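You operate a simulated robot arm through the tools that you are given. There is no shell and no other tool.

Carry out the task below with a simulated two-armed robot. There is one attempt and no reset: what you move stays moved.

TASK
With the grey meter, find the black patch on the long desk's sheet that misses 1.30 D; correct its zone.
Fine: meter back on its mat; white slider to black and ZONE dial to that patch's number, then MORE once if it read low, LESS once if high; leave the sheet; leave the long desk's other controls.

It is judged by the outcome, as a careful person would: the job done as asked, and still so three seconds after it is handed in. It fails if anything else is knocked over, pushed out of place, dropped, spilled or broken. Flat cloth is picked up by pressing the open fingertips on it (5 to 10 N) and closing them slowly along it; thin cloth reads only 2 to 8 mm in the jaws.

THE ROBOT
Two 7-joint arms with two-finger grippers on one trunk that stands fixed in place. Base frame: the origin is at the foot of the trunk, x ahead of it, y to its left, z up. Readings come in mm, degrees, newtons and seconds.
The left shoulder is at [43, 174, 1213], the right one opposite. With the tool pointing down near the work surface each hand reaches from about 220 to 840 mm from the base axis, measured 20 degrees to its own side. Payload 2.94 kg a hand.
The tool frame of a hand sits at the grasp point between the pads (the TCP): z along the fingers, y along the line on which they close. The tips reach 30 mm beyond it. The gripper opens to 138 mm. The gripper's body begins 109 mm behind the TCP.
Orientation is that of the tool frame in the base frame, as a unit quaternion [w, x, y, z]. With the fingers straight down and closing along the base's y, the tool's x points along the base's -x, its y along +y and its z along -z.

THE INTERFACE
- The arms move only by the tool jog_arm. It takes "left_plan", "right_plan" or both (then of equal length, played together; a hand with none holds still); each is a list of rows, each a list of 2 entries, a list of its own where there are three numbers: the shift along the tool's x, y, z in cm, then the turn, a rotation vector about the tool's x, y, z in degrees. In form: [[[dx, dy, dz], [ax, ay, az]], ...]. A call has 1 to 20 rows; each row shifts and turns the commanded pose from where the row before left it, along the tool's axes as they then stand. "left_gripper" and "right_gripper" are, for a hand that has rows, the gripper command, from -1 (fully open) to 1 (shut), values between in proportion, set as the call begins (left out, the last holds). Each row takes 0.2 s and may step no farther than 50 mm and 8.6 degrees from the row before; otherwise, or with a gripper value out of range, the whole call is refused. Where a pose cannot be reached the arm comes as near as it can. A force on the tool above 40 N (or 10 N above the force at the start of the call, whichever is more), or a blocked arm, ends the call early, and 0.2 s more pass. Each finger halts on what it meets, pressing with about 39 N; the grip force reading is that of the motor and also rises with nothing between the fingers. The clock runs only during rows and for 0.2 s after the last one: add rows that do not move to give the fingers time. It gives the time, the measured TCP pose, the force on the tool (base axes), the opening and the grip force at its end, in the units of the frame above (readings bear some noise), with the torque about the TCP (base axes, N m) and any sound that the robot's microphone picked up.
- Cameras (640 x 400 px; columns grow to the right, rows downward): "scene" is now at [103.4, -43.5, 1700.9]; the picture's right is [-0.50, -0.87, -0.00], its down [-0.58, 0.33, -0.75] and it looks along [0.65, -0.37, -0.66] (base axes); focal length 320 px, centre (320, 200). "left" rides on the left gripper at [71, -19, -146] in its tool frame; the picture's right is [0.26, 0.97, 0.00], its down [-0.85, 0.23, -0.48] and it looks along [-0.46, 0.12, 0.88] (tool axes); focal length 280 px, centre (320, 200). "right" rides on the right gripper at [71, 19, -146] in its tool frame; the picture's right is [-0.26, 0.97, 0.00], its down [-0.85, -0.23, -0.48] and it looks along [-0.46, -0.13, 0.88] (tool axes); focal length 280 px, centre (320, 200). There is no depth. A picture from a camera that has moved, and an enlarged one, comes with that camera's place and axes in the base frame and with its lens.
- get_image(camera): a new picture of that camera. It takes no simulated time.
- lift_body(by): slides the trunk up (or, below 0, down) by that many mm; the arms and the scene camera ride with it, the base frame stays. It gives what a move gives, with no picture.
- pan_tilt(pan, tilt): turns the head with the scene camera to pan (to the left, within 120 degrees either way) and tilt (down, from -29 to 69), counted from straight ahead of the robot. It gives what a move gives.
- enlarge(camera, box): a new picture of the part [left, top, right, bottom] of that camera's present view, enlarged. It takes no simulated time.
- job_done(): hands the job in; it is judged then, once.

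Nothing tells you positions but the pictures and the camera data. Unless the task says otherwise, let go and move clear before handing in.

The tools are called as a command line: name --argument value ..., lists and objects as JSON in quotes. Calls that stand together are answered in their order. jog_arm: Moves the arms, as the interface text tells. Its arguments: {"type":"object","properties":{"left_plan":{"type":"array","items":{"type":"array"}},"left_gripper":{"type":"number"},"right_plan":{"type":"array","items":{"type":"array"}},"right_gripper":{"type":"number"}},"required":[]} The other tools are called the same way: lift_body (by) slides the trunk up or down; pan_tilt (pan, tilt) turns the head that bears the scene camera; get_image (camera) takes a picture; enlarge (camera, box) takes an enlarged picture of a part of a camera's view; job_done () hands the job in.

At the start:

```text
clock: 0.0
left_position: [587.4, -45.5, 1309.5]
left_tcp_rot: [0.0, 0.0, 1.0, 0.0]
left_force: [-0.6, 0.1, 0.2]
left_ft_torque: [0.01, -0.03, 0.0]
left_finger_gap: 137.9
left_grasp_force: 0.0
right_position: [353.9, -367.9, 1278.1]
right_tcp_rot: [-0.001, 0.0, 1.0, 0.0]
right_force: [0.3, 1.0, 0.0]
right_ft_torque: [0.0, 0.0, 0.03]
right_finger_gap: 137.8
right_grasp_force: 0.0
trunk travel left (down, up): [-385.0, 349.0]
head pan, tilt: [-29.8, 41.6]
```

scene: 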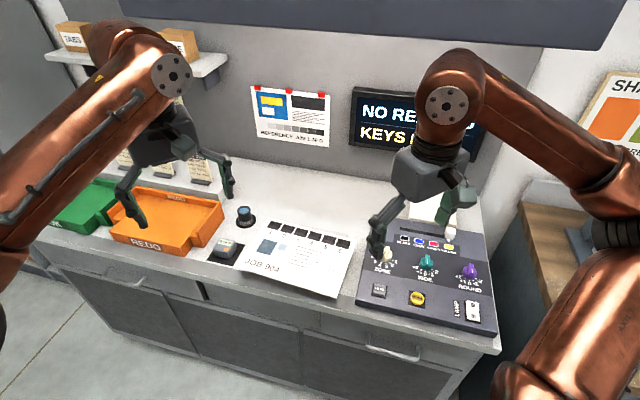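
right: 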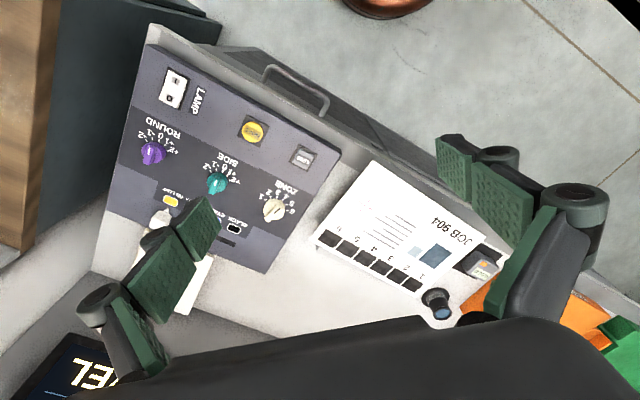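
left: 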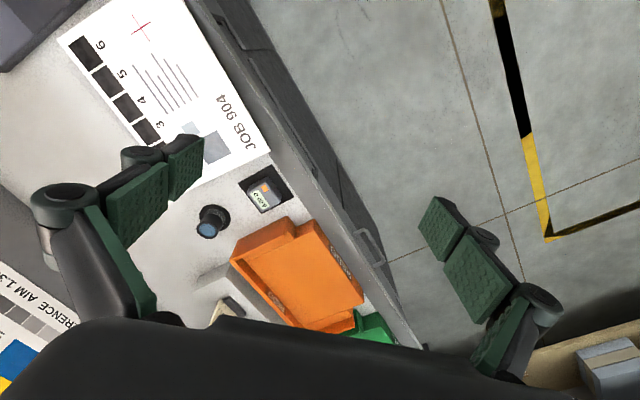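

I see a long desk with a sheet of six black patches, a small grey meter on a black mat, and a control panel with dials. I'll take closer looks before moving.

enlarge --camera "scene" --box '[340, 180, 500, 340]'

enlarge --camera "scene" --box '[200, 190, 360, 300]'

enlarge --camera "right" --box '[100, 50, 340, 290]'

enlarge --camera "left" --box '[180, 150, 320, 260]'

enlarge --camera "scene" --box '[230, 70, 500, 160]'

```text
2.50 times, centred on (420, 260) of scene
camera zoom: at [103.4, -43.5, 1700.9], right [-0.5, -0.87, 0.0], down [-0.58, 0.33, -0.75], along [0.65, -0.37, -0.66], focal length 799 px, centre (70, 50)
```

zoom: 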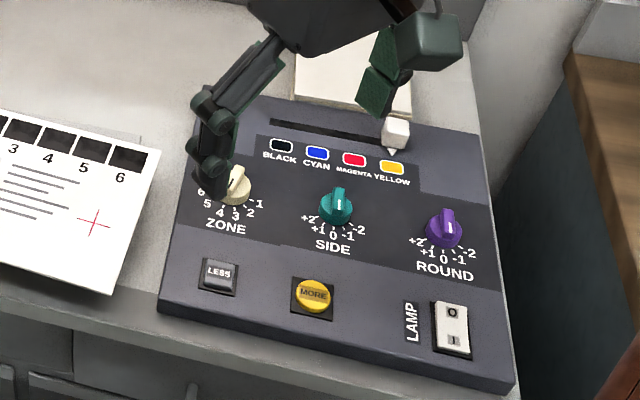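

```text
3.64 times, centred on (280, 245) of scene
camera zoom: at [103.4, -43.5, 1700.9], right [-0.5, -0.87, 0.0], down [-0.58, 0.33, -0.75], along [0.65, -0.37, -0.66], focal length 1162 px, centre (466, 36)
```

zoom: 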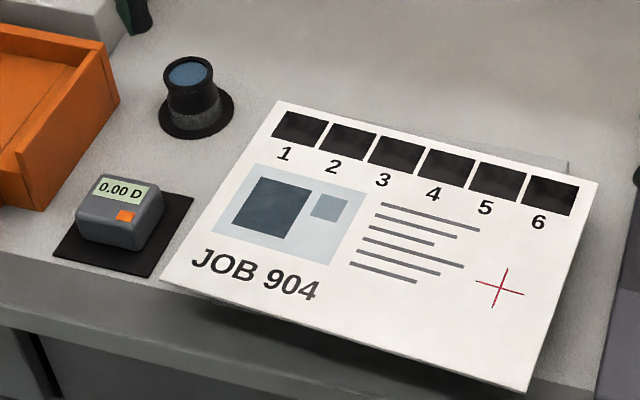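

```text
1.67 times, centred on (220, 170) of right
camera zoom: at [281.7, -349.3, 1423.1], right [0.26, 0.97, 0.0], down [0.85, -0.23, 0.48], along [0.46, -0.13, -0.88], focal length 467 px, centre (487, 250)
```

zoom: 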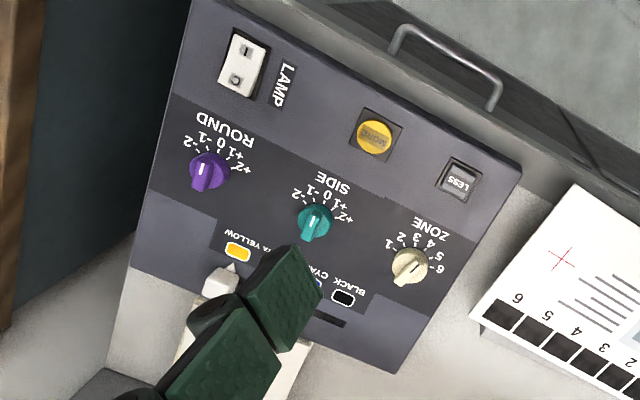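

```text
3.64 times, centred on (250, 205) of left
camera zoom: at [517.6, -64.8, 1456.1], right [-0.26, 0.96, 0.0], down [0.85, 0.23, 0.48], along [0.46, 0.13, -0.88], focal length 1020 px, centre (574, 182)
```

zoom: 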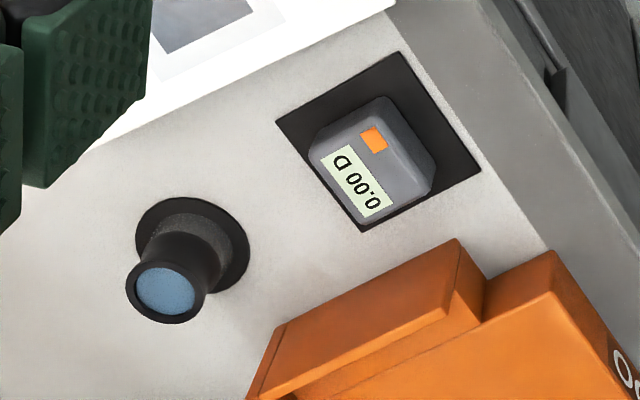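

```text
2.37 times, centred on (365, 115) of scene
camera zoom: at [103.4, -43.5, 1700.9], right [-0.5, -0.87, 0.0], down [-0.58, 0.33, -0.75], along [0.65, -0.37, -0.66], focal length 758 px, centre (213, 402)
```

zoom: 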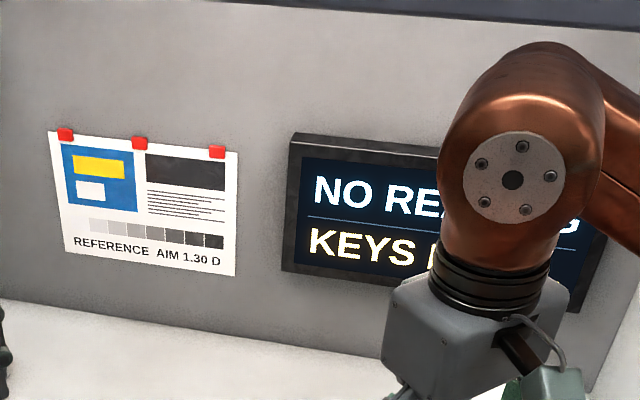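

The meter is around (800, -103, 940) and the panel near (500, -600). I'll look around with the head for other items and the wall display.

pan_tilt --pan -50 --tilt 35

get_image --camera "scene"

pan_tilt --pan -95 --tilt 35

get_image --camera "scene"

pan_tilt --pan 20 --tilt 35

get_image --camera "scene"

```text
clock: 0.8
left_position: [586.6, -45.1, 1309.7]
left_tcp_rot: [0.0, 0.0, 1.0, 0.001]
left_force: [0.3, 0.4, -0.6]
left_ft_torque: [0.0, -0.04, 0.0]
left_finger_gap: 138.1
left_grasp_force: 0.0
right_position: [353.2, -368.1, 1279.2]
right_tcp_rot: [0.0, -0.001, 1.0, -0.002]
right_force: [-0.5, 0.1, 0.2]
right_ft_torque: [0.0, -0.01, -0.03]
right_finger_gap: 138.2
right_grasp_force: 0.1
trunk travel left (down, up): [-385.0, 349.0]
head pan, tilt: [-50.0, 35.0]
```

```text
taken
camera scene: at [87.3, -69.2, 1710.8], right [-0.77, -0.64, 0.0], down [-0.37, 0.44, -0.82], along [0.53, -0.63, -0.57], focal length 320 px, centre (320, 200)
```

scene: 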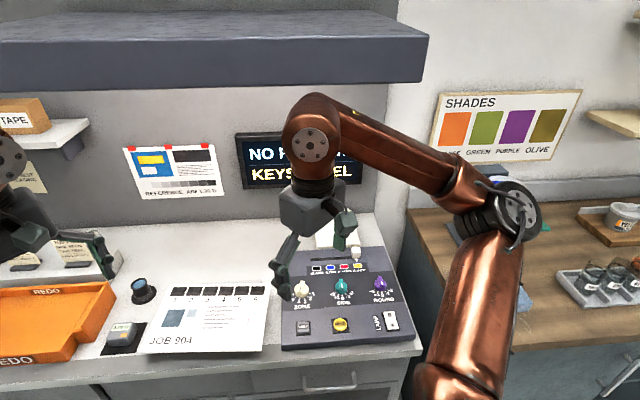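

```text
clock: 2.0
left_position: [586.3, -44.2, 1308.7]
left_tcp_rot: [0.0, -0.001, 1.0, 0.0]
left_force: [-0.6, -0.5, 0.4]
left_ft_torque: [-0.02, 0.03, 0.0]
left_finger_gap: 138.1
left_grasp_force: 0.1
right_position: [353.3, -368.8, 1278.2]
right_tcp_rot: [0.001, 0.0, 1.0, 0.001]
right_force: [-0.2, 0.2, 0.1]
right_ft_torque: [0.01, 0.0, 0.0]
right_finger_gap: 138.0
right_grasp_force: 0.0
trunk travel left (down, up): [-385.0, 349.0]
head pan, tilt: [-95.0, 35.0]
```

```text
taken
camera scene: at [23.0, -89.6, 1710.8], right [-1.0, 0.09, 0.0], down [0.05, 0.57, -0.82], along [-0.07, -0.82, -0.57], focal length 320 px, centre (320, 200)
```

scene: 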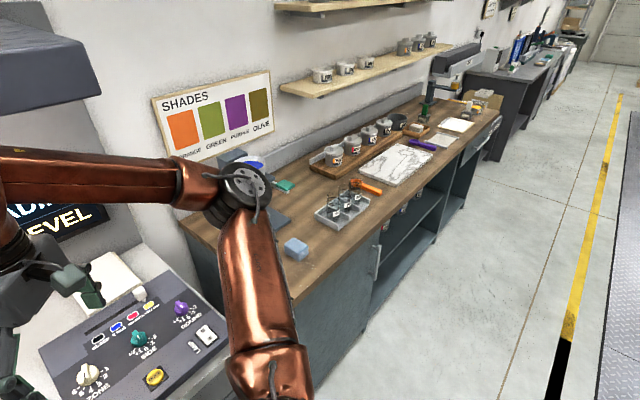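

```text
clock: 3.9
left_position: [587.7, -43.9, 1310.7]
left_tcp_rot: [0.0, -0.001, 1.0, -0.001]
left_force: [-0.6, 0.2, -0.1]
left_ft_torque: [0.0, 0.0, -0.03]
left_finger_gap: 138.2
left_grasp_force: 0.0
right_position: [353.9, -368.1, 1277.6]
right_tcp_rot: [0.0, 0.0, 1.0, 0.0]
right_force: [0.0, 0.4, 0.3]
right_ft_torque: [0.01, -0.01, 0.03]
right_finger_gap: 137.9
right_grasp_force: 0.1
trunk travel left (down, up): [-385.0, 349.0]
head pan, tilt: [20.0, 35.0]
```

```text
taken
camera scene: at [113.4, 28.2, 1710.9], right [0.34, -0.94, 0.0], down [-0.54, -0.2, -0.82], along [0.77, 0.28, -0.57], focal length 320 px, centre (320, 200)
```

scene: 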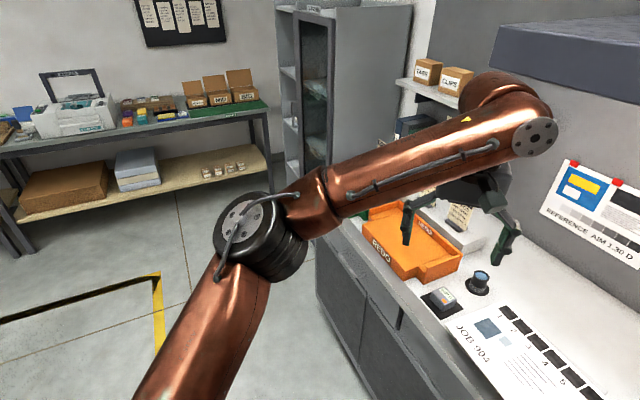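

The screen appears to read "NO READING / KEYS LEVEL". I'll park the left arm off to the left so the right arm has room, then take better views.

jog_arm --left_plan '[[[2.5, 4, 0], [0, 0, 0]], [[2.5, 4, 0], [0, 0, 0]], [[2.5, 4, 0], [0, 0, 0]], [[2.5, 4, 0], [0, 0, 0]], [[2.5, 4, 0], [0, 0, 0]], [[2.5, 4, 0], [0, 0, 0]], [[2.5, 4, 0], [0, 0, 0]], [[2.5, 4, 0], [0, 0, 0]], [[2.5, 4, 0], [0, 0, 0]], [[0, 4, 0], [0, 0, 0]]]'

pan_tilt --pan -25 --tilt 45

get_image --camera "scene"

```text
clock: 6.1
left_position: [363.3, 353.2, 1307.4]
left_tcp_rot: [0.0, 0.0, 1.0, -0.001]
left_force: [-0.1, 0.5, -0.3]
left_ft_torque: [-0.03, 0.0, 0.02]
left_finger_gap: 138.0
left_grasp_force: 0.0
right_position: [354.0, -367.3, 1279.1]
right_tcp_rot: [0.001, 0.0, 1.0, -0.001]
right_force: [0.0, 0.5, 0.4]
right_ft_torque: [0.01, 0.01, -0.02]
right_finger_gap: 138.1
right_grasp_force: 0.0
trunk travel left (down, up): [-385.0, 349.0]
head pan, tilt: [20.0, 35.0]
```

```text
clock: 7.2
left_position: [362.4, 352.9, 1308.6]
left_tcp_rot: [0.0, -0.001, 1.0, 0.0]
left_force: [-0.2, -0.1, 0.3]
left_ft_torque: [-0.03, -0.06, 0.01]
left_finger_gap: 138.0
left_grasp_force: 0.0
right_position: [352.6, -369.2, 1277.1]
right_tcp_rot: [-0.001, 0.001, 1.0, 0.0]
right_force: [0.5, 1.3, -1.2]
right_ft_torque: [-0.01, 0.01, 0.0]
right_finger_gap: 138.1
right_grasp_force: 0.0
trunk travel left (down, up): [-385.0, 349.0]
head pan, tilt: [-25.0, 45.0]
```

```text
taken
camera scene: at [104.1, -35.7, 1696.1], right [-0.42, -0.91, 0.0], down [-0.64, 0.3, -0.71], along [0.64, -0.3, -0.71], focal length 320 px, centre (320, 200)
```

scene: 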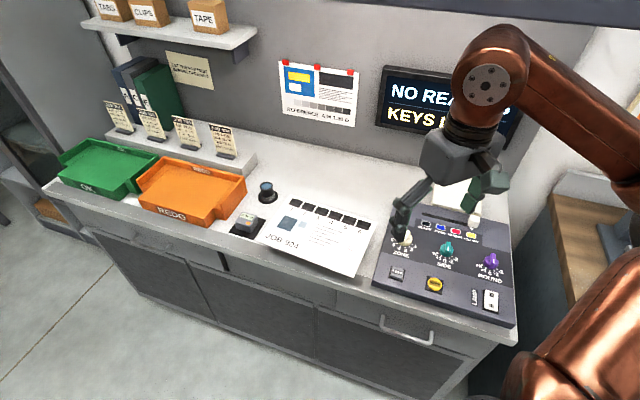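

The desk is clearer now. I'll zoom in on the cards, the meter and the sheet for details.

enlarge --camera "scene" --box '[215, 165, 295, 245]'

enlarge --camera "scene" --box '[100, 40, 250, 160]'

enlarge --camera "scene" --box '[260, 190, 390, 280]'

```text
5.00 times, centred on (255, 205) of scene
camera zoom: at [104.1, -35.7, 1696.1], right [-0.42, -0.91, 0.0], down [-0.64, 0.3, -0.71], along [0.64, -0.3, -0.71], focal length 1598 px, centre (645, 175)
```

zoom: 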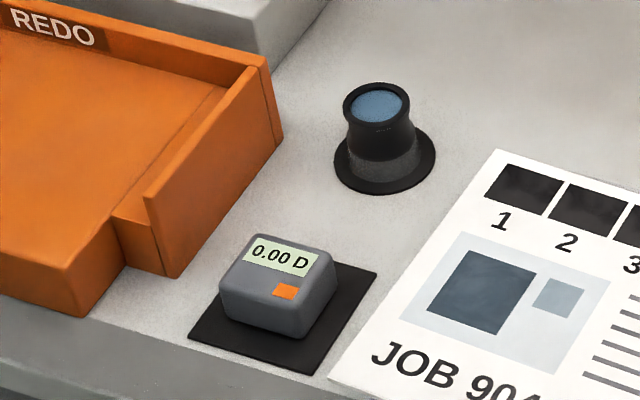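

```text
3.33 times, centred on (175, 100) of scene
camera zoom: at [104.1, -35.7, 1696.1], right [-0.42, -0.91, 0.0], down [-0.64, 0.3, -0.71], along [0.64, -0.3, -0.71], focal length 1065 px, centre (803, 533)
```

zoom: 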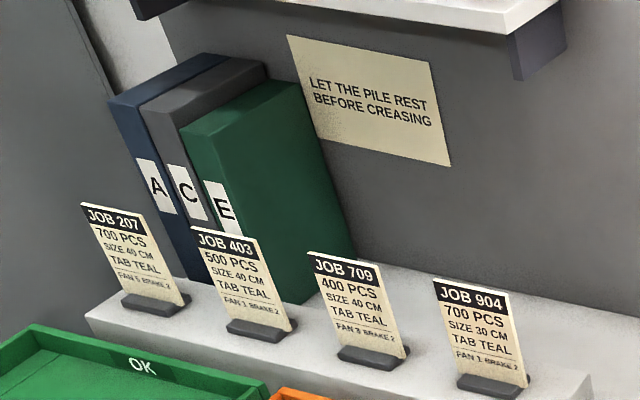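

```text
4.44 times, centred on (325, 235) of scene
camera zoom: at [104.1, -35.7, 1696.1], right [-0.42, -0.91, 0.0], down [-0.64, 0.3, -0.71], along [0.64, -0.3, -0.71], focal length 1421 px, centre (298, 44)
```

zoom: 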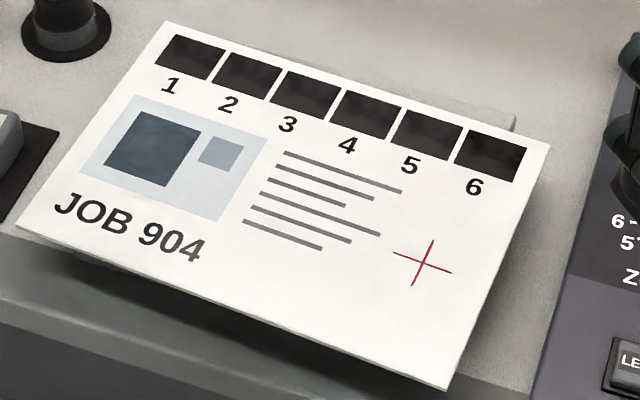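

I'll move the right hand over the sheet for a second viewpoint to triangulate the meter, patches and desk height.

jog_arm --right_plan '[[[-4, 2.4, 0], [0, 0, 0]], [[-4, 2.4, 0], [0, 0, 0]], [[-4, 2.4, 0], [0, 0, 0]], [[-4, 2.4, 0], [0, 0, 0]], [[-4, 2.4, 0], [0, 0, 0]]]' --right_gripper -1

get_image --camera "right"

get_image --camera "scene"

```text
clock: 8.4
left_position: [364.7, 353.9, 1306.4]
left_tcp_rot: [-0.001, -0.001, 1.0, -0.001]
left_force: [0.1, -0.4, -0.2]
left_ft_torque: [-0.07, 0.02, -0.03]
left_finger_gap: 138.0
left_grasp_force: 0.0
right_position: [553.1, -247.6, 1276.5]
right_tcp_rot: [0.001, 0.0, 1.0, -0.002]
right_force: [0.4, -0.4, -0.3]
right_ft_torque: [-0.03, 0.06, 0.01]
right_finger_gap: 138.1
right_grasp_force: 0.1
trunk travel left (down, up): [-385.0, 349.0]
head pan, tilt: [-25.0, 45.0]
```

```text
taken
camera right: at [482.6, -228.0, 1422.1], right [0.26, 0.96, 0.0], down [0.85, -0.23, 0.48], along [0.46, -0.13, -0.88], focal length 280 px, centre (320, 200)
```

right: 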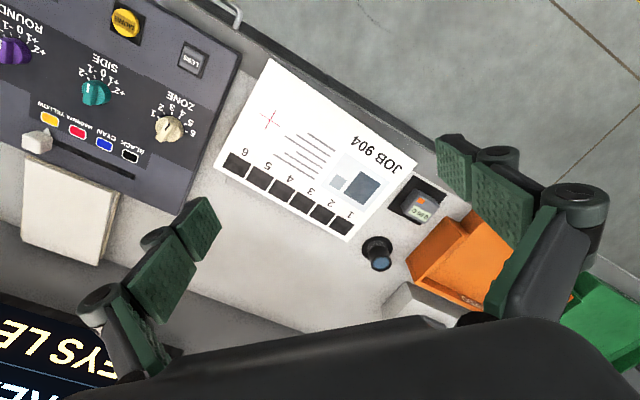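

```text
taken
camera scene: at [106.0, -33.6, 1695.9], right [-0.42, -0.91, 0.0], down [-0.64, 0.3, -0.71], along [0.64, -0.3, -0.71], focal length 320 px, centre (320, 200)
```

scene: 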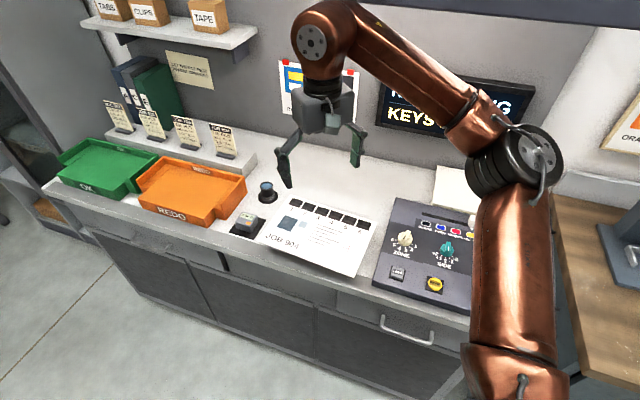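

enlarge --camera "right" --box '[210, 50, 450, 260]'

enlarge --camera "right" --box '[340, 160, 460, 280]'

enlarge --camera "scene" --box '[215, 170, 385, 280]'

enlarge --camera "right" --box '[0, 0, 250, 270]'

```text
1.90 times, centred on (330, 155) of right
camera zoom: at [482.6, -228.0, 1422.1], right [0.26, 0.96, 0.0], down [0.85, -0.23, 0.48], along [0.46, -0.13, -0.88], focal length 534 px, centre (301, 286)
```

zoom: 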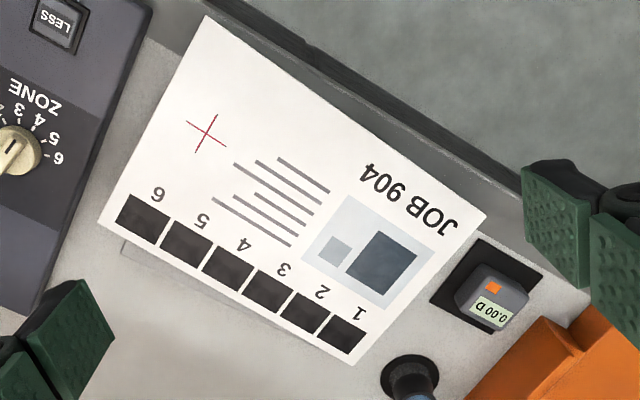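

```text
3.33 times, centred on (400, 220) of right
camera zoom: at [482.6, -228.0, 1422.1], right [0.26, 0.96, 0.0], down [0.85, -0.23, 0.48], along [0.46, -0.13, -0.88], focal length 935 px, centre (53, 133)
```

zoom: 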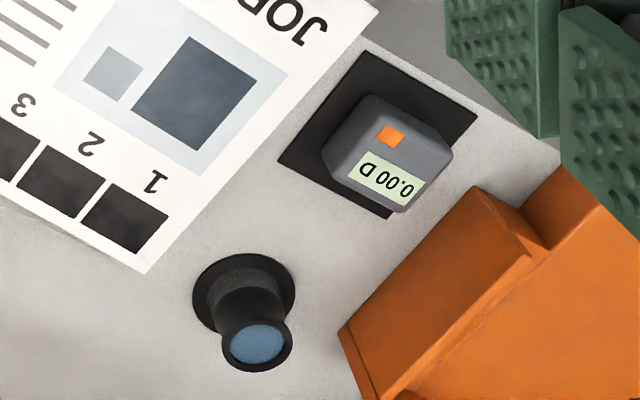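

```text
3.64 times, centred on (300, 225) of scene
camera zoom: at [106.0, -33.6, 1695.9], right [-0.42, -0.91, 0.0], down [-0.64, 0.3, -0.71], along [0.64, -0.3, -0.71], focal length 1162 px, centre (393, 109)
```

zoom: 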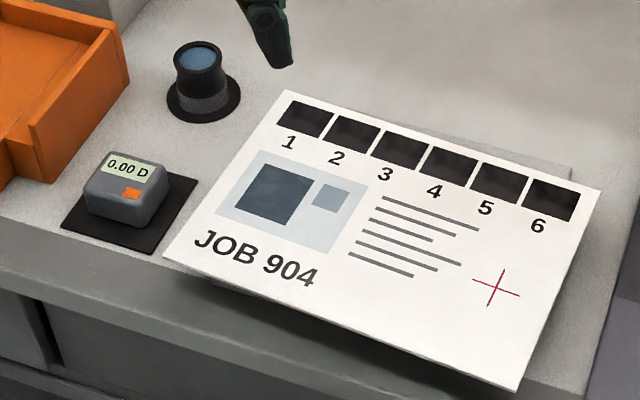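

```text
1.48 times, centred on (125, 135) of right
camera zoom: at [482.6, -228.0, 1422.1], right [0.26, 0.96, 0.0], down [0.85, -0.23, 0.48], along [0.46, -0.13, -0.88], focal length 415 px, centre (609, 296)
```

zoom: 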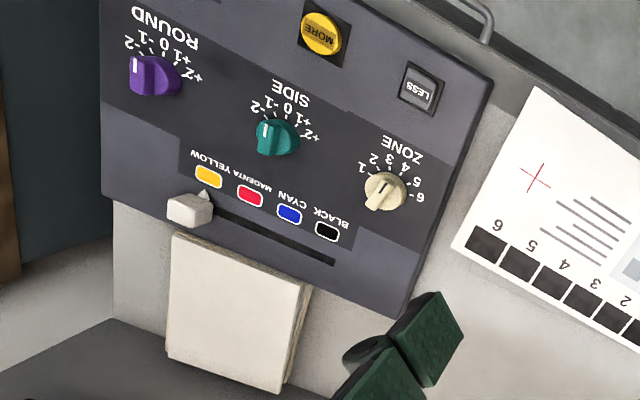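

The stereo puts the mat/desk near z≈911 and the sheet oddly higher at z≈962, so it may sit on a stand. I'll aim the left hand's camera at the desk from a low angle to check.

jog_arm --left_plan '[[[0, 0, 4], [0, 0, 8.2]], [[0, 0, 4], [0, 0, 8.2]], [[0, 0, 4], [0, 0, 8.2]], [[0, 0, 4], [0, 0, 8.2]], [[0, 0, 0], [0, 0, 8.2]], [[0, 0, 0], [0, 0, 8.2]], [[0, 0, 0], [0, 0, 8.2]], [[0, 0, 0], [0, 0, 8.2]], [[0, 0, 0], [0, 0, 8.2]], [[0, 0, 0], [2.1, 7.9, 0]], [[0, 0, 0], [2.1, 7.9, 0]], [[0, 0, 0], [2.1, 7.9, 0]], [[0, 0, 0], [2.1, 7.9, 0]], [[0, 0, 0], [2.1, 7.9, 0]]]'

get_image --camera "left"

```text
clock: 11.4
left_position: [362.0, 353.9, 1150.0]
left_tcp_rot: [-0.326, 0.561, 0.75, 0.131]
left_force: [-0.3, -0.1, -0.6]
left_ft_torque: [0.05, 0.06, -0.02]
left_finger_gap: 138.0
left_grasp_force: 0.0
right_position: [553.2, -250.1, 1277.1]
right_tcp_rot: [0.0, 0.0, 1.0, 0.0]
right_force: [0.4, 0.1, -0.6]
right_ft_torque: [0.05, 0.03, 0.01]
right_finger_gap: 138.0
right_grasp_force: 0.1
trunk travel left (down, up): [-385.0, 349.0]
head pan, tilt: [-25.0, 45.0]
```

```text
taken
camera left: at [384.2, 319.3, 1308.8], right [0.85, 0.52, 0.0], down [0.51, -0.83, -0.22], along [-0.11, 0.19, -0.98], focal length 280 px, centre (320, 200)
```

left: 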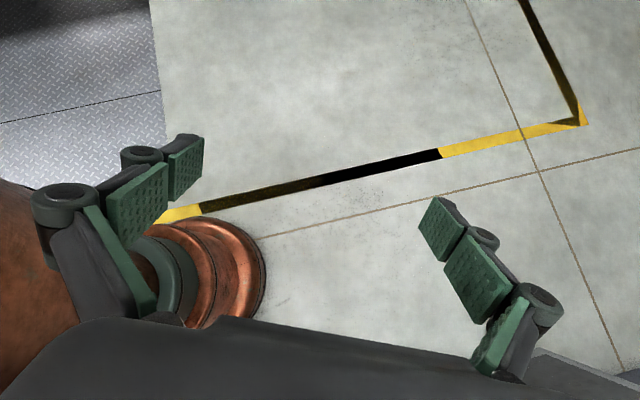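

The pitch went the wrong way (the picture is upside down), so I'll reverse it.

jog_arm --left_plan '[[[0, 0, 0], [-2.1, -7.9, 0]], [[0, 0, 0], [-2.1, -7.9, 0]], [[0, 0, 0], [-2.1, -7.9, 0]], [[0, 0, 0], [-2.1, -7.9, 0]], [[0, 0, 0], [-2.1, -7.9, 0]], [[0, 0, 0], [-2.1, -7.9, 0]], [[0, 0, 0], [-2.1, -7.9, 0]], [[0, 0, 0], [-2.1, -7.9, 0]], [[0, 0, 0], [-2.1, -7.9, 0]]]'

get_image --camera "left"

```text
clock: 13.4
left_position: [360.4, 355.2, 1148.9]
left_tcp_rot: [0.262, 0.576, 0.767, -0.106]
left_force: [0.2, 0.4, 0.5]
left_ft_torque: [0.0, -0.02, -0.01]
left_finger_gap: 138.0
left_grasp_force: 0.0
right_position: [551.0, -248.8, 1277.5]
right_tcp_rot: [0.001, 0.0, 1.0, -0.001]
right_force: [0.6, 0.1, 0.2]
right_ft_torque: [0.01, -0.01, 0.0]
right_finger_gap: 137.8
right_grasp_force: 0.1
trunk travel left (down, up): [-385.0, 349.0]
head pan, tilt: [-25.0, 45.0]
```

```text
taken
camera left: at [288.6, 475.0, 1232.7], right [0.85, 0.52, 0.0], down [0.25, -0.41, 0.88], along [0.46, -0.75, -0.48], focal length 280 px, centre (320, 200)
```

left: 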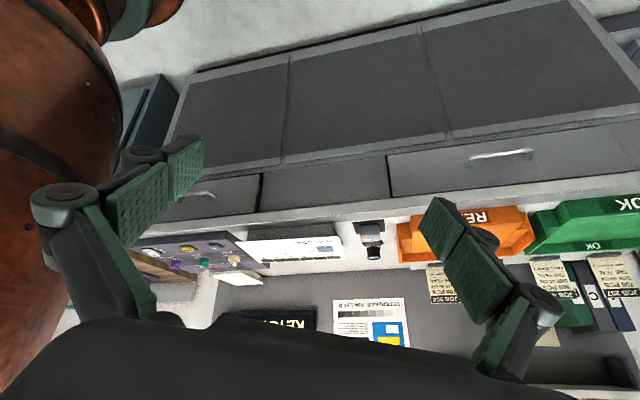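

enlarge --camera "left" --box '[220, 200, 400, 300]'

enlarge --camera "left" --box '[120, 200, 280, 300]'

```text
3.56 times, centred on (310, 250) of left
camera zoom: at [288.6, 475.0, 1232.7], right [0.85, 0.52, 0.0], down [0.25, -0.41, 0.88], along [0.46, -0.75, -0.48], focal length 997 px, centre (356, 22)
```

zoom: 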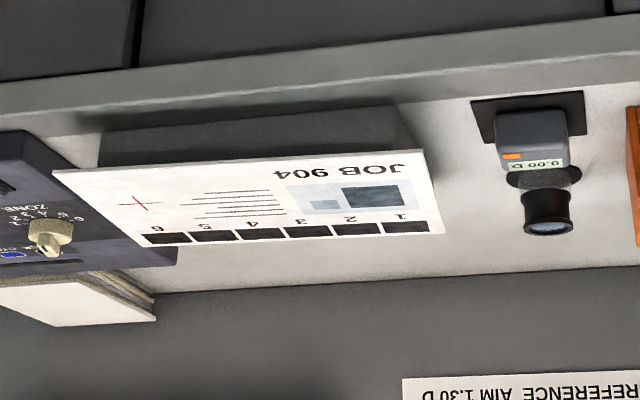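

```text
4.00 times, centred on (200, 250) of left
camera zoom: at [288.6, 475.0, 1232.7], right [0.85, 0.52, 0.0], down [0.25, -0.41, 0.88], along [0.46, -0.75, -0.48], focal length 1122 px, centre (800, 0)
```

zoom: 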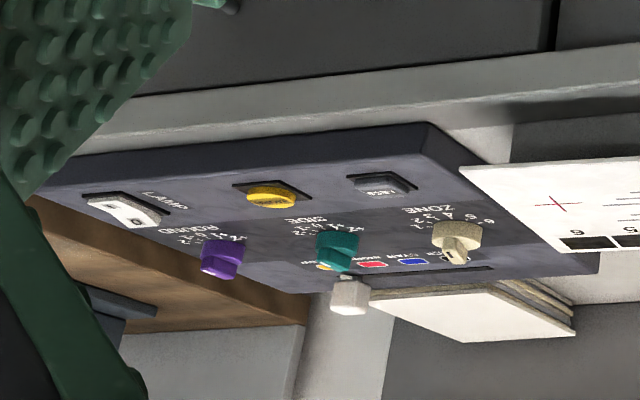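

The sheet lies on a grey plinth at z≈963, and the meter (about 60×48×35 mm) sits on the desk at about (815,-107), with its axes at 45°. I'll bring the right hand over the meter with the fingers closing across its front and back.

jog_arm --right_plan '[[[-3.757, 2.03, 0], [0, 0, 0]], [[-3.757, 2.03, 0], [0, 0, 0]], [[-3.757, 2.03, 0], [0, 0, 0]], [[-3.757, 2.03, 0], [0, 0, 0]], [[-3.757, 2.03, 0], [0, 0, 0]], [[-3.757, 2.03, 2], [0, 0, 0]], [[-3.757, 2.03, 2], [0, 0, 0]], [[0, 0, 2], [0, 0, -7.5]], [[0, 0, 2], [0, 0, -7.5]], [[0, 0, 2], [0, 0, -7.5]], [[0, 0, 2], [0, 0, -7.5]], [[0, 0, 2], [0, 0, -7.5]], [[0, 0, 2], [0, 0, -7.5]], [[0, 0, 0], [0, 0, 0]]]' --right_gripper -0.38

get_image --camera "right"

get_image --camera "scene"

get_image --camera "left"

```text
clock: 16.4
left_position: [361.9, 356.4, 1148.6]
left_tcp_rot: [0.261, 0.576, 0.767, -0.106]
left_force: [0.0, -0.6, 0.0]
left_ft_torque: [-0.02, 0.03, 0.0]
left_finger_gap: 138.1
left_grasp_force: 0.0
right_position: [713.2, -155.3, 1183.6]
right_tcp_rot: [0.001, -0.13, 0.992, -0.001]
right_force: [-0.1, 0.5, -0.1]
right_ft_torque: [0.0, 0.01, -0.03]
right_finger_gap: 95.0
right_grasp_force: 0.0
right hand out of reach, approached as far as the arm can: row 5, 6, 7, 9, 10, 11, 12, 13
trunk travel left (down, up): [-385.0, 349.0]
head pan, tilt: [-25.0, 45.0]
```

```text
taken
camera right: at [639.0, -154.5, 1328.3], right [0.0, 1.0, 0.0], down [0.88, 0.0, 0.48], along [0.48, 0.0, -0.88], focal length 280 px, centre (320, 200)
```

right: 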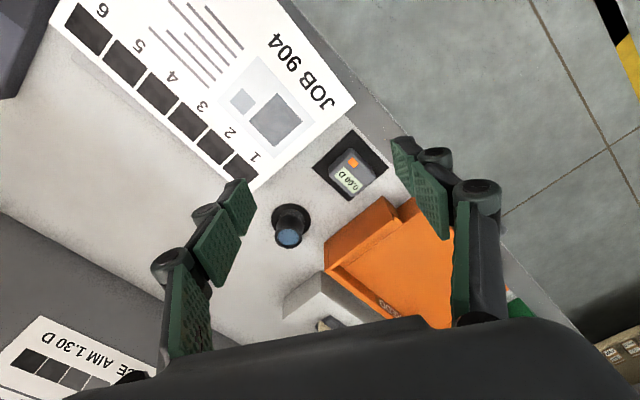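

```text
taken
camera scene: at [104.8, -34.9, 1696.0], right [-0.42, -0.91, 0.0], down [-0.64, 0.3, -0.71], along [0.64, -0.3, -0.71], focal length 320 px, centre (320, 200)
```

scene: 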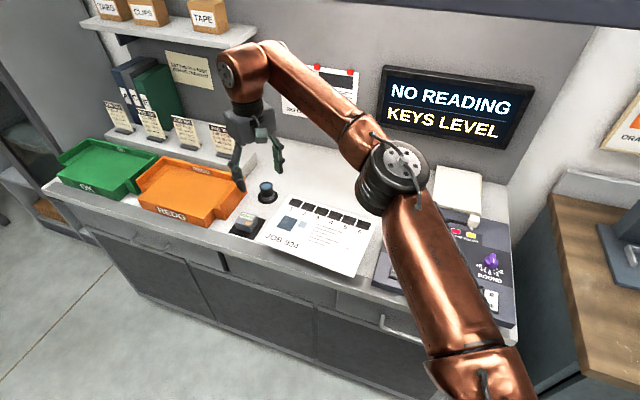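

```text
taken
camera left: at [289.8, 474.9, 1232.7], right [0.85, 0.52, 0.0], down [0.25, -0.41, 0.88], along [0.45, -0.75, -0.48], focal length 280 px, centre (320, 200)
```

left: 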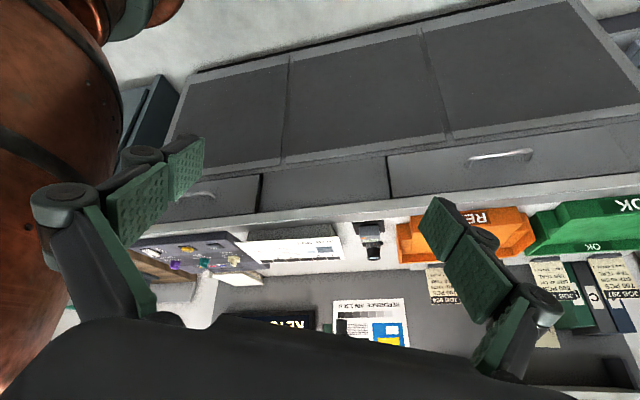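

The reach limit hit me at height. I'll descend closer to shoulder-level wrist, finish the yaw, then extend outward low.

jog_arm --right_plan '[[[0, 0, 4], [0, 0, 0]], [[0, 0, 4], [0, 0, 0]], [[0, 0, 4], [0, 0, 0]], [[0, 0, 3], [0, 0, 0]], [[0, 0, 0], [0, 0, -7.5]], [[0, 0, 0], [0, 0, -7.5]], [[0, 0, 0], [0, 0, -7.5]], [[0, 0, 0], [0, 0, -7.5]], [[0, 0, 0], [0, 0, 0]]]'

get_image --camera "right"

```text
clock: 18.4
left_position: [362.2, 354.7, 1149.0]
left_tcp_rot: [0.26, 0.576, 0.768, -0.106]
left_force: [0.9, -0.4, 0.4]
left_ft_torque: [0.02, 0.0, 0.01]
left_finger_gap: 138.0
left_grasp_force: 0.1
right_position: [712.4, -154.4, 1032.7]
right_tcp_rot: [0.001, -0.162, 0.987, -0.001]
right_force: [-0.7, -0.6, -0.3]
right_ft_torque: [-0.01, -0.03, 0.0]
right_finger_gap: 94.9
right_grasp_force: 0.1
right hand out of reach, approached as far as the arm can: row 5, 6, 7, 8
trunk travel left (down, up): [-385.0, 349.0]
head pan, tilt: [-25.0, 45.0]
```

```text
taken
camera right: at [638.0, -157.5, 1177.6], right [-0.06, 1.0, 0.0], down [0.88, 0.05, 0.48], along [0.48, 0.03, -0.88], focal length 280 px, centre (320, 200)
```

right: 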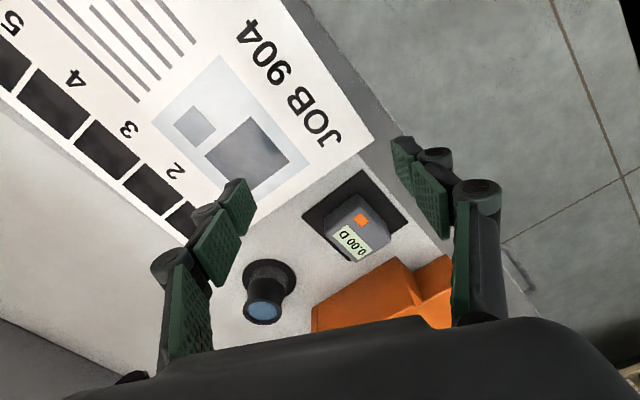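

The yaw hits a wrist limit in this direction. I'll rotate the other way round to the equivalent orientation (about +153° about the tool axis).

jog_arm --right_plan '[[[0, 0, 0], [0, 0, 8.53]], [[0, 0, 0], [0, 0, 8.53]], [[0, 0, 0], [0, 0, 8.53]], [[0, 0, 0], [0, 0, 8.53]], [[0, 0, 0], [0, 0, 8.53]], [[0, 0, 0], [0, 0, 8.53]], [[0, 0, 0], [0, 0, 8.53]], [[0, 0, 0], [0, 0, 8.53]], [[0, 0, 0], [0, 0, 8.53]], [[0, 0, 0], [0, 0, 8.53]], [[0, 0, 0], [0, 0, 8.53]], [[0, 0, 0], [0, 0, 8.53]], [[0, 0, 0], [0, 0, 8.53]], [[0, 0, 0], [0, 0, 8.53]], [[0, 0, 0], [0, 0, 8.53]], [[0, 0, 0], [0, 0, 8.53]], [[0, 0, 0], [0, 0, 8.53]], [[0, 0, 0], [0, 0, 8.53]]]'

get_image --camera "right"

get_image --camera "scene"

```text
clock: 22.2
left_position: [360.4, 355.2, 1148.7]
left_tcp_rot: [0.26, 0.576, 0.767, -0.106]
left_force: [-0.6, -0.3, 1.3]
left_ft_torque: [0.03, -0.01, -0.01]
left_finger_gap: 138.1
left_grasp_force: 0.1
right_position: [713.5, -153.4, 1034.4]
right_tcp_rot: [0.001, 0.924, 0.383, 0.002]
right_force: [0.1, 0.1, 0.7]
right_ft_torque: [0.01, 0.03, 0.01]
right_finger_gap: 95.3
right_grasp_force: 0.0
trunk travel left (down, up): [-385.0, 349.0]
head pan, tilt: [-25.0, 45.0]
```

```text
taken
camera right: at [774.7, -117.5, 1179.2], right [0.5, -0.87, 0.0], down [-0.76, -0.44, 0.47], along [-0.41, -0.24, -0.88], focal length 280 px, centre (320, 200)
```

right: 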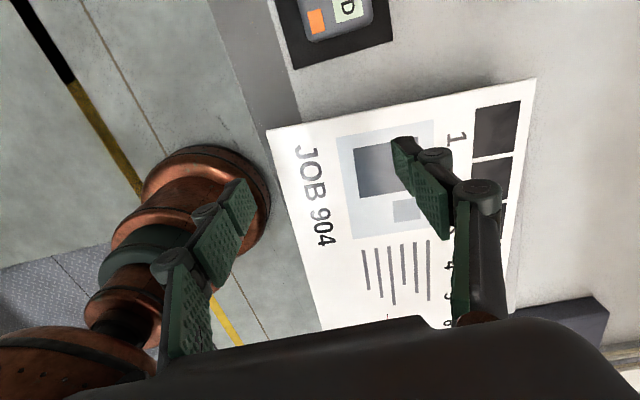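

```text
taken
camera scene: at [104.2, -35.2, 1696.1], right [-0.42, -0.91, 0.0], down [-0.64, 0.3, -0.71], along [0.64, -0.3, -0.71], focal length 320 px, centre (320, 200)
```

scene: 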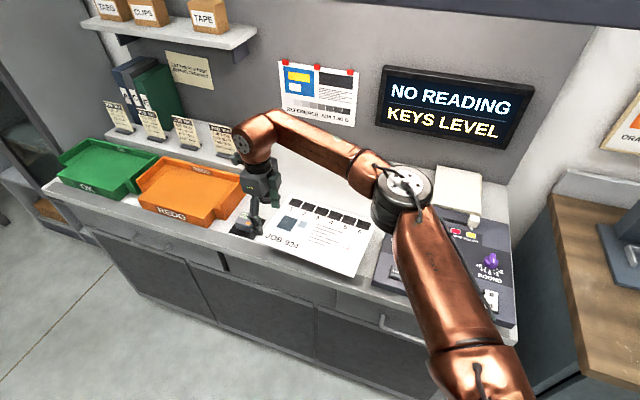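

The tool's x now points along the desk (left) and y into the desk. Next I'll extend toward the meter while staying above everything.

jog_arm --right_plan '[[[4, 1.3, 0], [0, 0, 0]], [[3, 1.3, 0], [0, 0, 0]], [[3, 1.3, 0], [0, 0, 0]], [[0, 0, 0], [0, 0, 0]]]'

get_image --camera "scene"

enlarge --camera "left" --box '[300, 180, 440, 300]'

get_image --camera "right"

```text
clock: 23.2
left_position: [362.8, 356.2, 1149.3]
left_tcp_rot: [0.261, 0.575, 0.768, -0.106]
left_force: [0.1, 0.2, 0.5]
left_ft_torque: [0.0, -0.01, 0.01]
left_finger_gap: 137.9
left_grasp_force: 0.1
right_position: [779.6, -119.4, 1034.3]
right_tcp_rot: [0.001, 0.923, 0.385, 0.003]
right_force: [0.3, 0.7, -1.3]
right_ft_torque: [-0.07, -0.02, 0.0]
right_finger_gap: 95.2
right_grasp_force: 0.0
right hand out of reach, approached as far as the arm can: row 3
trunk travel left (down, up): [-385.0, 349.0]
head pan, tilt: [-25.0, 45.0]
```

```text
taken
camera scene: at [104.3, -32.7, 1696.1], right [-0.42, -0.91, 0.0], down [-0.64, 0.3, -0.71], along [0.64, -0.3, -0.71], focal length 320 px, centre (320, 200)
```

scene: 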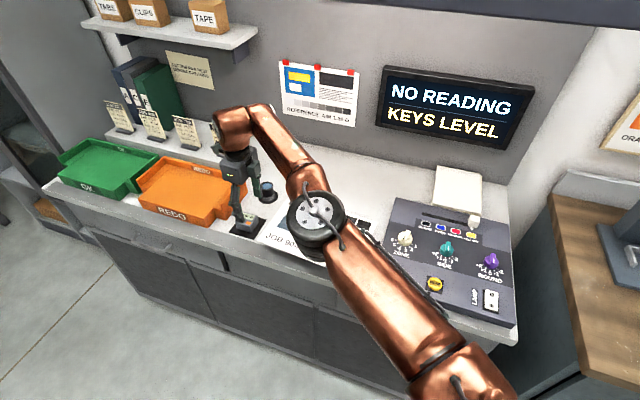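

```text
3.33 times, centred on (370, 240) of left
camera zoom: at [289.3, 476.6, 1232.1], right [0.85, 0.52, 0.0], down [0.25, -0.41, 0.88], along [0.45, -0.75, -0.48], focal length 935 px, centre (153, 67)
```

zoom: 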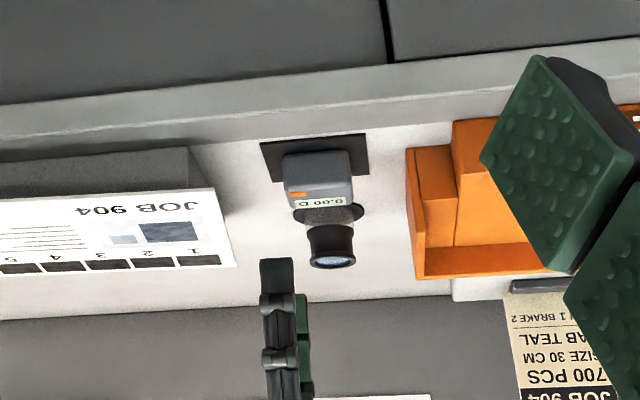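

```text
taken
camera right: at [840.3, -82.5, 1180.0], right [0.5, -0.87, 0.01], down [-0.76, -0.44, 0.47], along [-0.41, -0.24, -0.88], focal length 280 px, centre (320, 200)
```

right: 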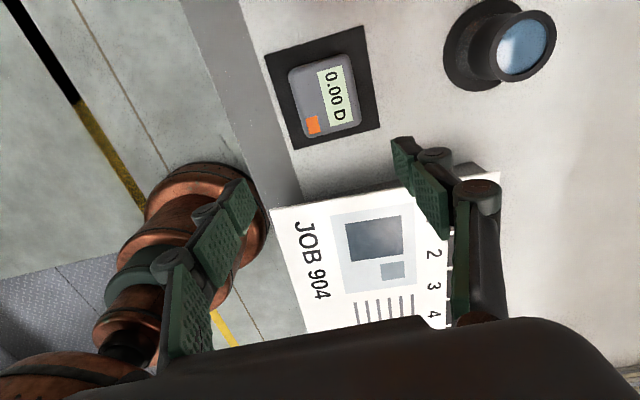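

I'm short on reach by about 35 mm, so I'll tilt the hand about 8° outward (about the closing axis). First I'll localise the meter exactly from this view.

enlarge --camera "right" --box '[250, 10, 410, 160]'

```text
2.67 times, centred on (330, 85) of right
camera zoom: at [840.3, -82.5, 1180.0], right [0.5, -0.87, 0.01], down [-0.76, -0.44, 0.47], along [-0.41, -0.24, -0.88], focal length 748 px, centre (293, 507)
```

zoom: 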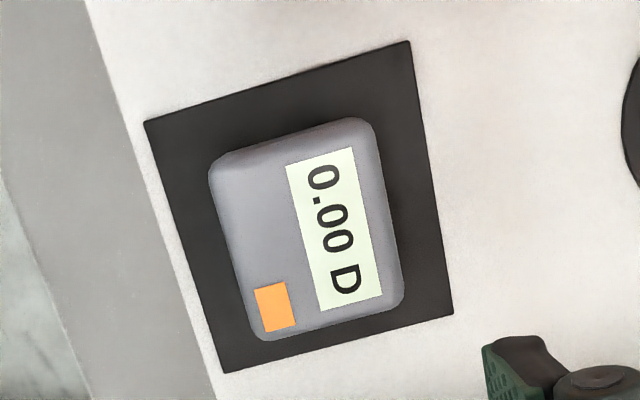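

The mat centre and meter centre coincide at about (812, -105), and the meter is about 52×47 mm with its top near z≈946. I'll tilt 8° and move to hover over it.

jog_arm --right_plan '[[[0, 0, 0], [0, 8, 0]], [[1.4, 0.63, 1.9], [0, 0, 0]], [[1.4, 0.63, 1.9], [0, 0, 0]], [[0, 0, 0], [0, 0, 0]]]'

get_image --camera "right"

enlarge --camera "left" --box '[300, 180, 440, 300]'

enlarge --camera "scene" --box '[200, 150, 320, 250]'

```text
clock: 24.2
left_position: [361.3, 355.4, 1149.6]
left_tcp_rot: [0.261, 0.576, 0.767, -0.106]
left_force: [-0.6, 0.2, 0.2]
left_ft_torque: [0.02, -0.02, -0.01]
left_finger_gap: 137.9
left_grasp_force: 0.0
right_position: [796.3, -106.3, 999.4]
right_tcp_rot: [-0.029, 0.919, 0.388, 0.056]
right_force: [-0.2, -0.1, 0.8]
right_ft_torque: [-0.03, 0.02, -0.05]
right_finger_gap: 95.0
right_grasp_force: 0.1
right hand out of reach, approached as far as the arm can: row 3
trunk travel left (down, up): [-385.0, 349.0]
head pan, tilt: [-25.0, 45.0]
```

```text
taken
camera right: at [846.8, -83.1, 1152.1], right [0.51, -0.86, -0.04], down [-0.79, -0.49, 0.37], along [-0.34, -0.15, -0.93], focal length 280 px, centre (320, 200)
```

right: 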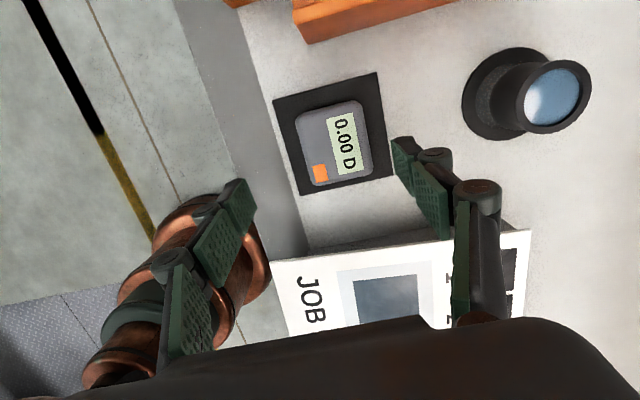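

```text
3.33 times, centred on (370, 240) of left
camera zoom: at [289.3, 475.1, 1232.8], right [0.85, 0.52, 0.0], down [0.25, -0.41, 0.88], along [0.45, -0.75, -0.48], focal length 935 px, centre (153, 67)
```

zoom: 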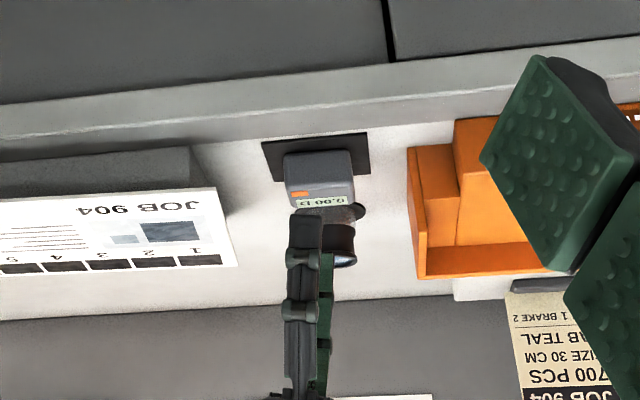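

```text
4.00 times, centred on (260, 200) of scene
camera zoom: at [103.9, -34.6, 1696.1], right [-0.42, -0.91, 0.0], down [-0.64, 0.3, -0.71], along [0.64, -0.3, -0.71], focal length 1278 px, centre (560, 200)
```

zoom: 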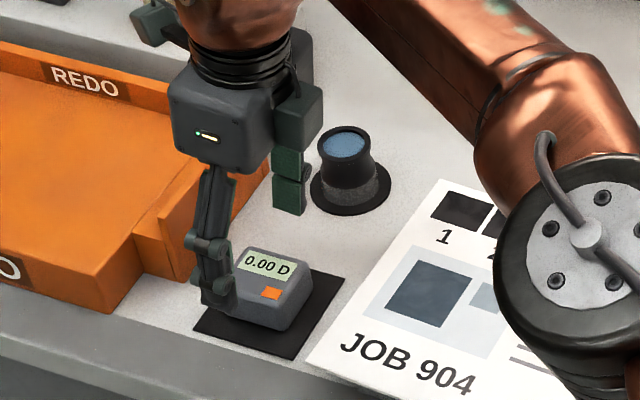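

Still about 15 mm short. Raising the trunk brings the wrist closer to its best reach, so I'll raise it 120 mm and come back down.

lift_body --by 120

jog_arm --right_plan '[[[0, 0, 0], [0, 0, 0]]]'

get_image --camera "right"

```text
clock: 25.7
left_position: [361.5, 356.7, 1269.6]
left_tcp_rot: [0.261, 0.575, 0.768, -0.106]
left_force: [0.2, 0.4, 0.3]
left_ft_torque: [-0.01, 0.0, -0.01]
left_finger_gap: 138.2
left_grasp_force: 0.1
right_position: [789.0, -106.0, 1154.9]
right_tcp_rot: [-0.021, 0.918, 0.39, 0.077]
right_force: [0.5, 0.3, 0.0]
right_ft_torque: [-0.01, 0.03, -0.02]
right_finger_gap: 95.2
right_grasp_force: 0.0
trunk travel left (down, up): [-505.0, 229.0]
head pan, tilt: [-25.0, 45.0]
```

```text
clock: 26.1
left_position: [362.1, 355.4, 1268.5]
left_tcp_rot: [0.261, 0.575, 0.768, -0.106]
left_force: [-0.4, -0.3, 1.0]
left_ft_torque: [0.01, 0.03, -0.01]
left_finger_gap: 138.0
left_grasp_force: 0.0
right_position: [788.9, -104.9, 1155.8]
right_tcp_rot: [-0.022, 0.917, 0.39, 0.076]
right_force: [-0.4, 0.1, 0.2]
right_ft_torque: [0.03, 0.01, -0.04]
right_finger_gap: 95.0
right_grasp_force: 0.1
trunk travel left (down, up): [-505.0, 229.0]
head pan, tilt: [-25.0, 45.0]
```

```text
taken
camera right: at [832.2, -82.8, 1309.9], right [0.51, -0.86, -0.02], down [-0.81, -0.49, 0.33], along [-0.29, -0.15, -0.94], focal length 280 px, centre (320, 200)
```

right: 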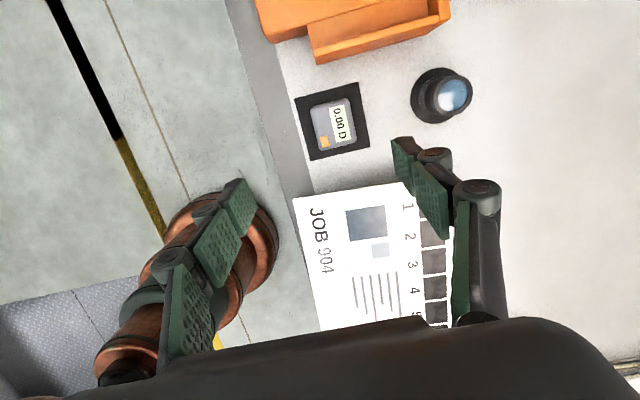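

jog_arm --right_plan '[[[0, 0, 0], [1.1, 0, 0]], [[-0.21, 0.41, 3.92], [0, 0, 0]], [[-0.21, 0.41, 3.92], [0, 0, 0]], [[-0.21, 0.41, 3.92], [0, 0, 0]], [[-0.21, 0.41, 3.92], [0, 0, 0]], [[0, 0, 0], [0, 0, 0]], [[0, 0, 0], [0, 0, 0]]]'

get_image --camera "right"

enlarge --camera "left" --box '[280, 180, 440, 300]'

enlarge --camera "scene" --box '[200, 170, 320, 270]'

```text
clock: 27.7
left_position: [361.8, 355.8, 1269.1]
left_tcp_rot: [0.261, 0.576, 0.767, -0.106]
left_force: [0.2, -0.1, 0.7]
left_ft_torque: [-0.01, 0.0, -0.02]
left_finger_gap: 138.0
left_grasp_force: 0.1
right_position: [787.3, -99.2, 1013.0]
right_tcp_rot: [-0.03, 0.917, 0.391, 0.073]
right_force: [0.4, -0.8, 0.8]
right_ft_torque: [-0.01, 0.03, -0.04]
right_finger_gap: 95.2
right_grasp_force: 0.0
right hand out of reach, approached as far as the arm can: row 2, 3, 4, 5
trunk travel left (down, up): [-505.0, 229.0]
head pan, tilt: [-25.0, 45.0]
```

```text
taken
camera right: at [832.6, -80.3, 1166.3], right [0.52, -0.86, -0.04], down [-0.8, -0.5, 0.34], along [-0.31, -0.14, -0.94], focal length 280 px, centre (320, 200)
```

right: 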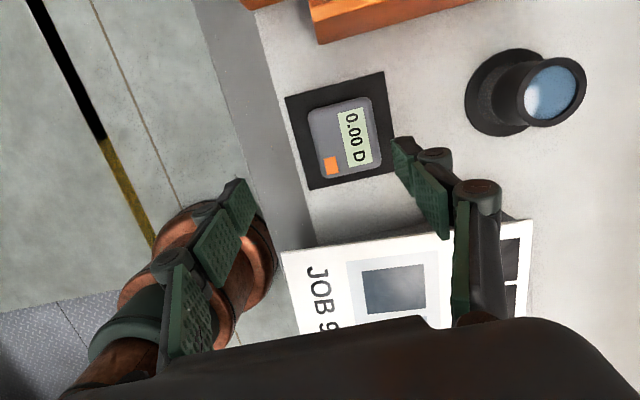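

```text
3.33 times, centred on (360, 240) of left
camera zoom: at [289.6, 475.2, 1353.1], right [0.85, 0.52, 0.0], down [0.25, -0.41, 0.88], along [0.46, -0.75, -0.48], focal length 935 px, centre (187, 67)
```

zoom: 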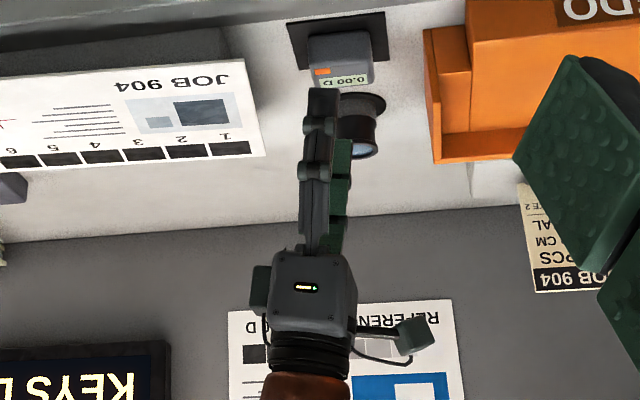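

```text
4.00 times, centred on (260, 220) of scene
camera zoom: at [67.8, -34.9, 1816.0], right [-0.42, -0.91, 0.0], down [-0.64, 0.3, -0.71], along [0.64, -0.3, -0.71], focal length 1278 px, centre (560, 120)
```

zoom: 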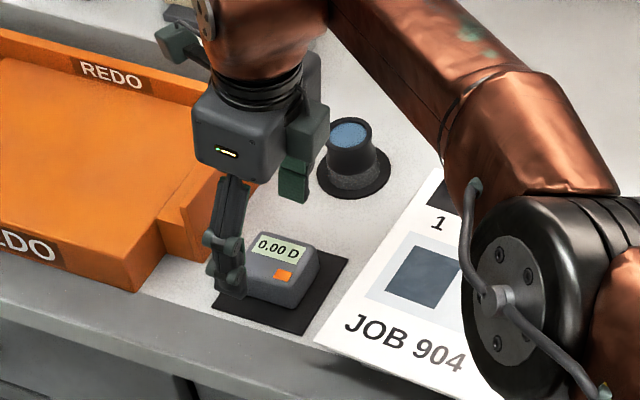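

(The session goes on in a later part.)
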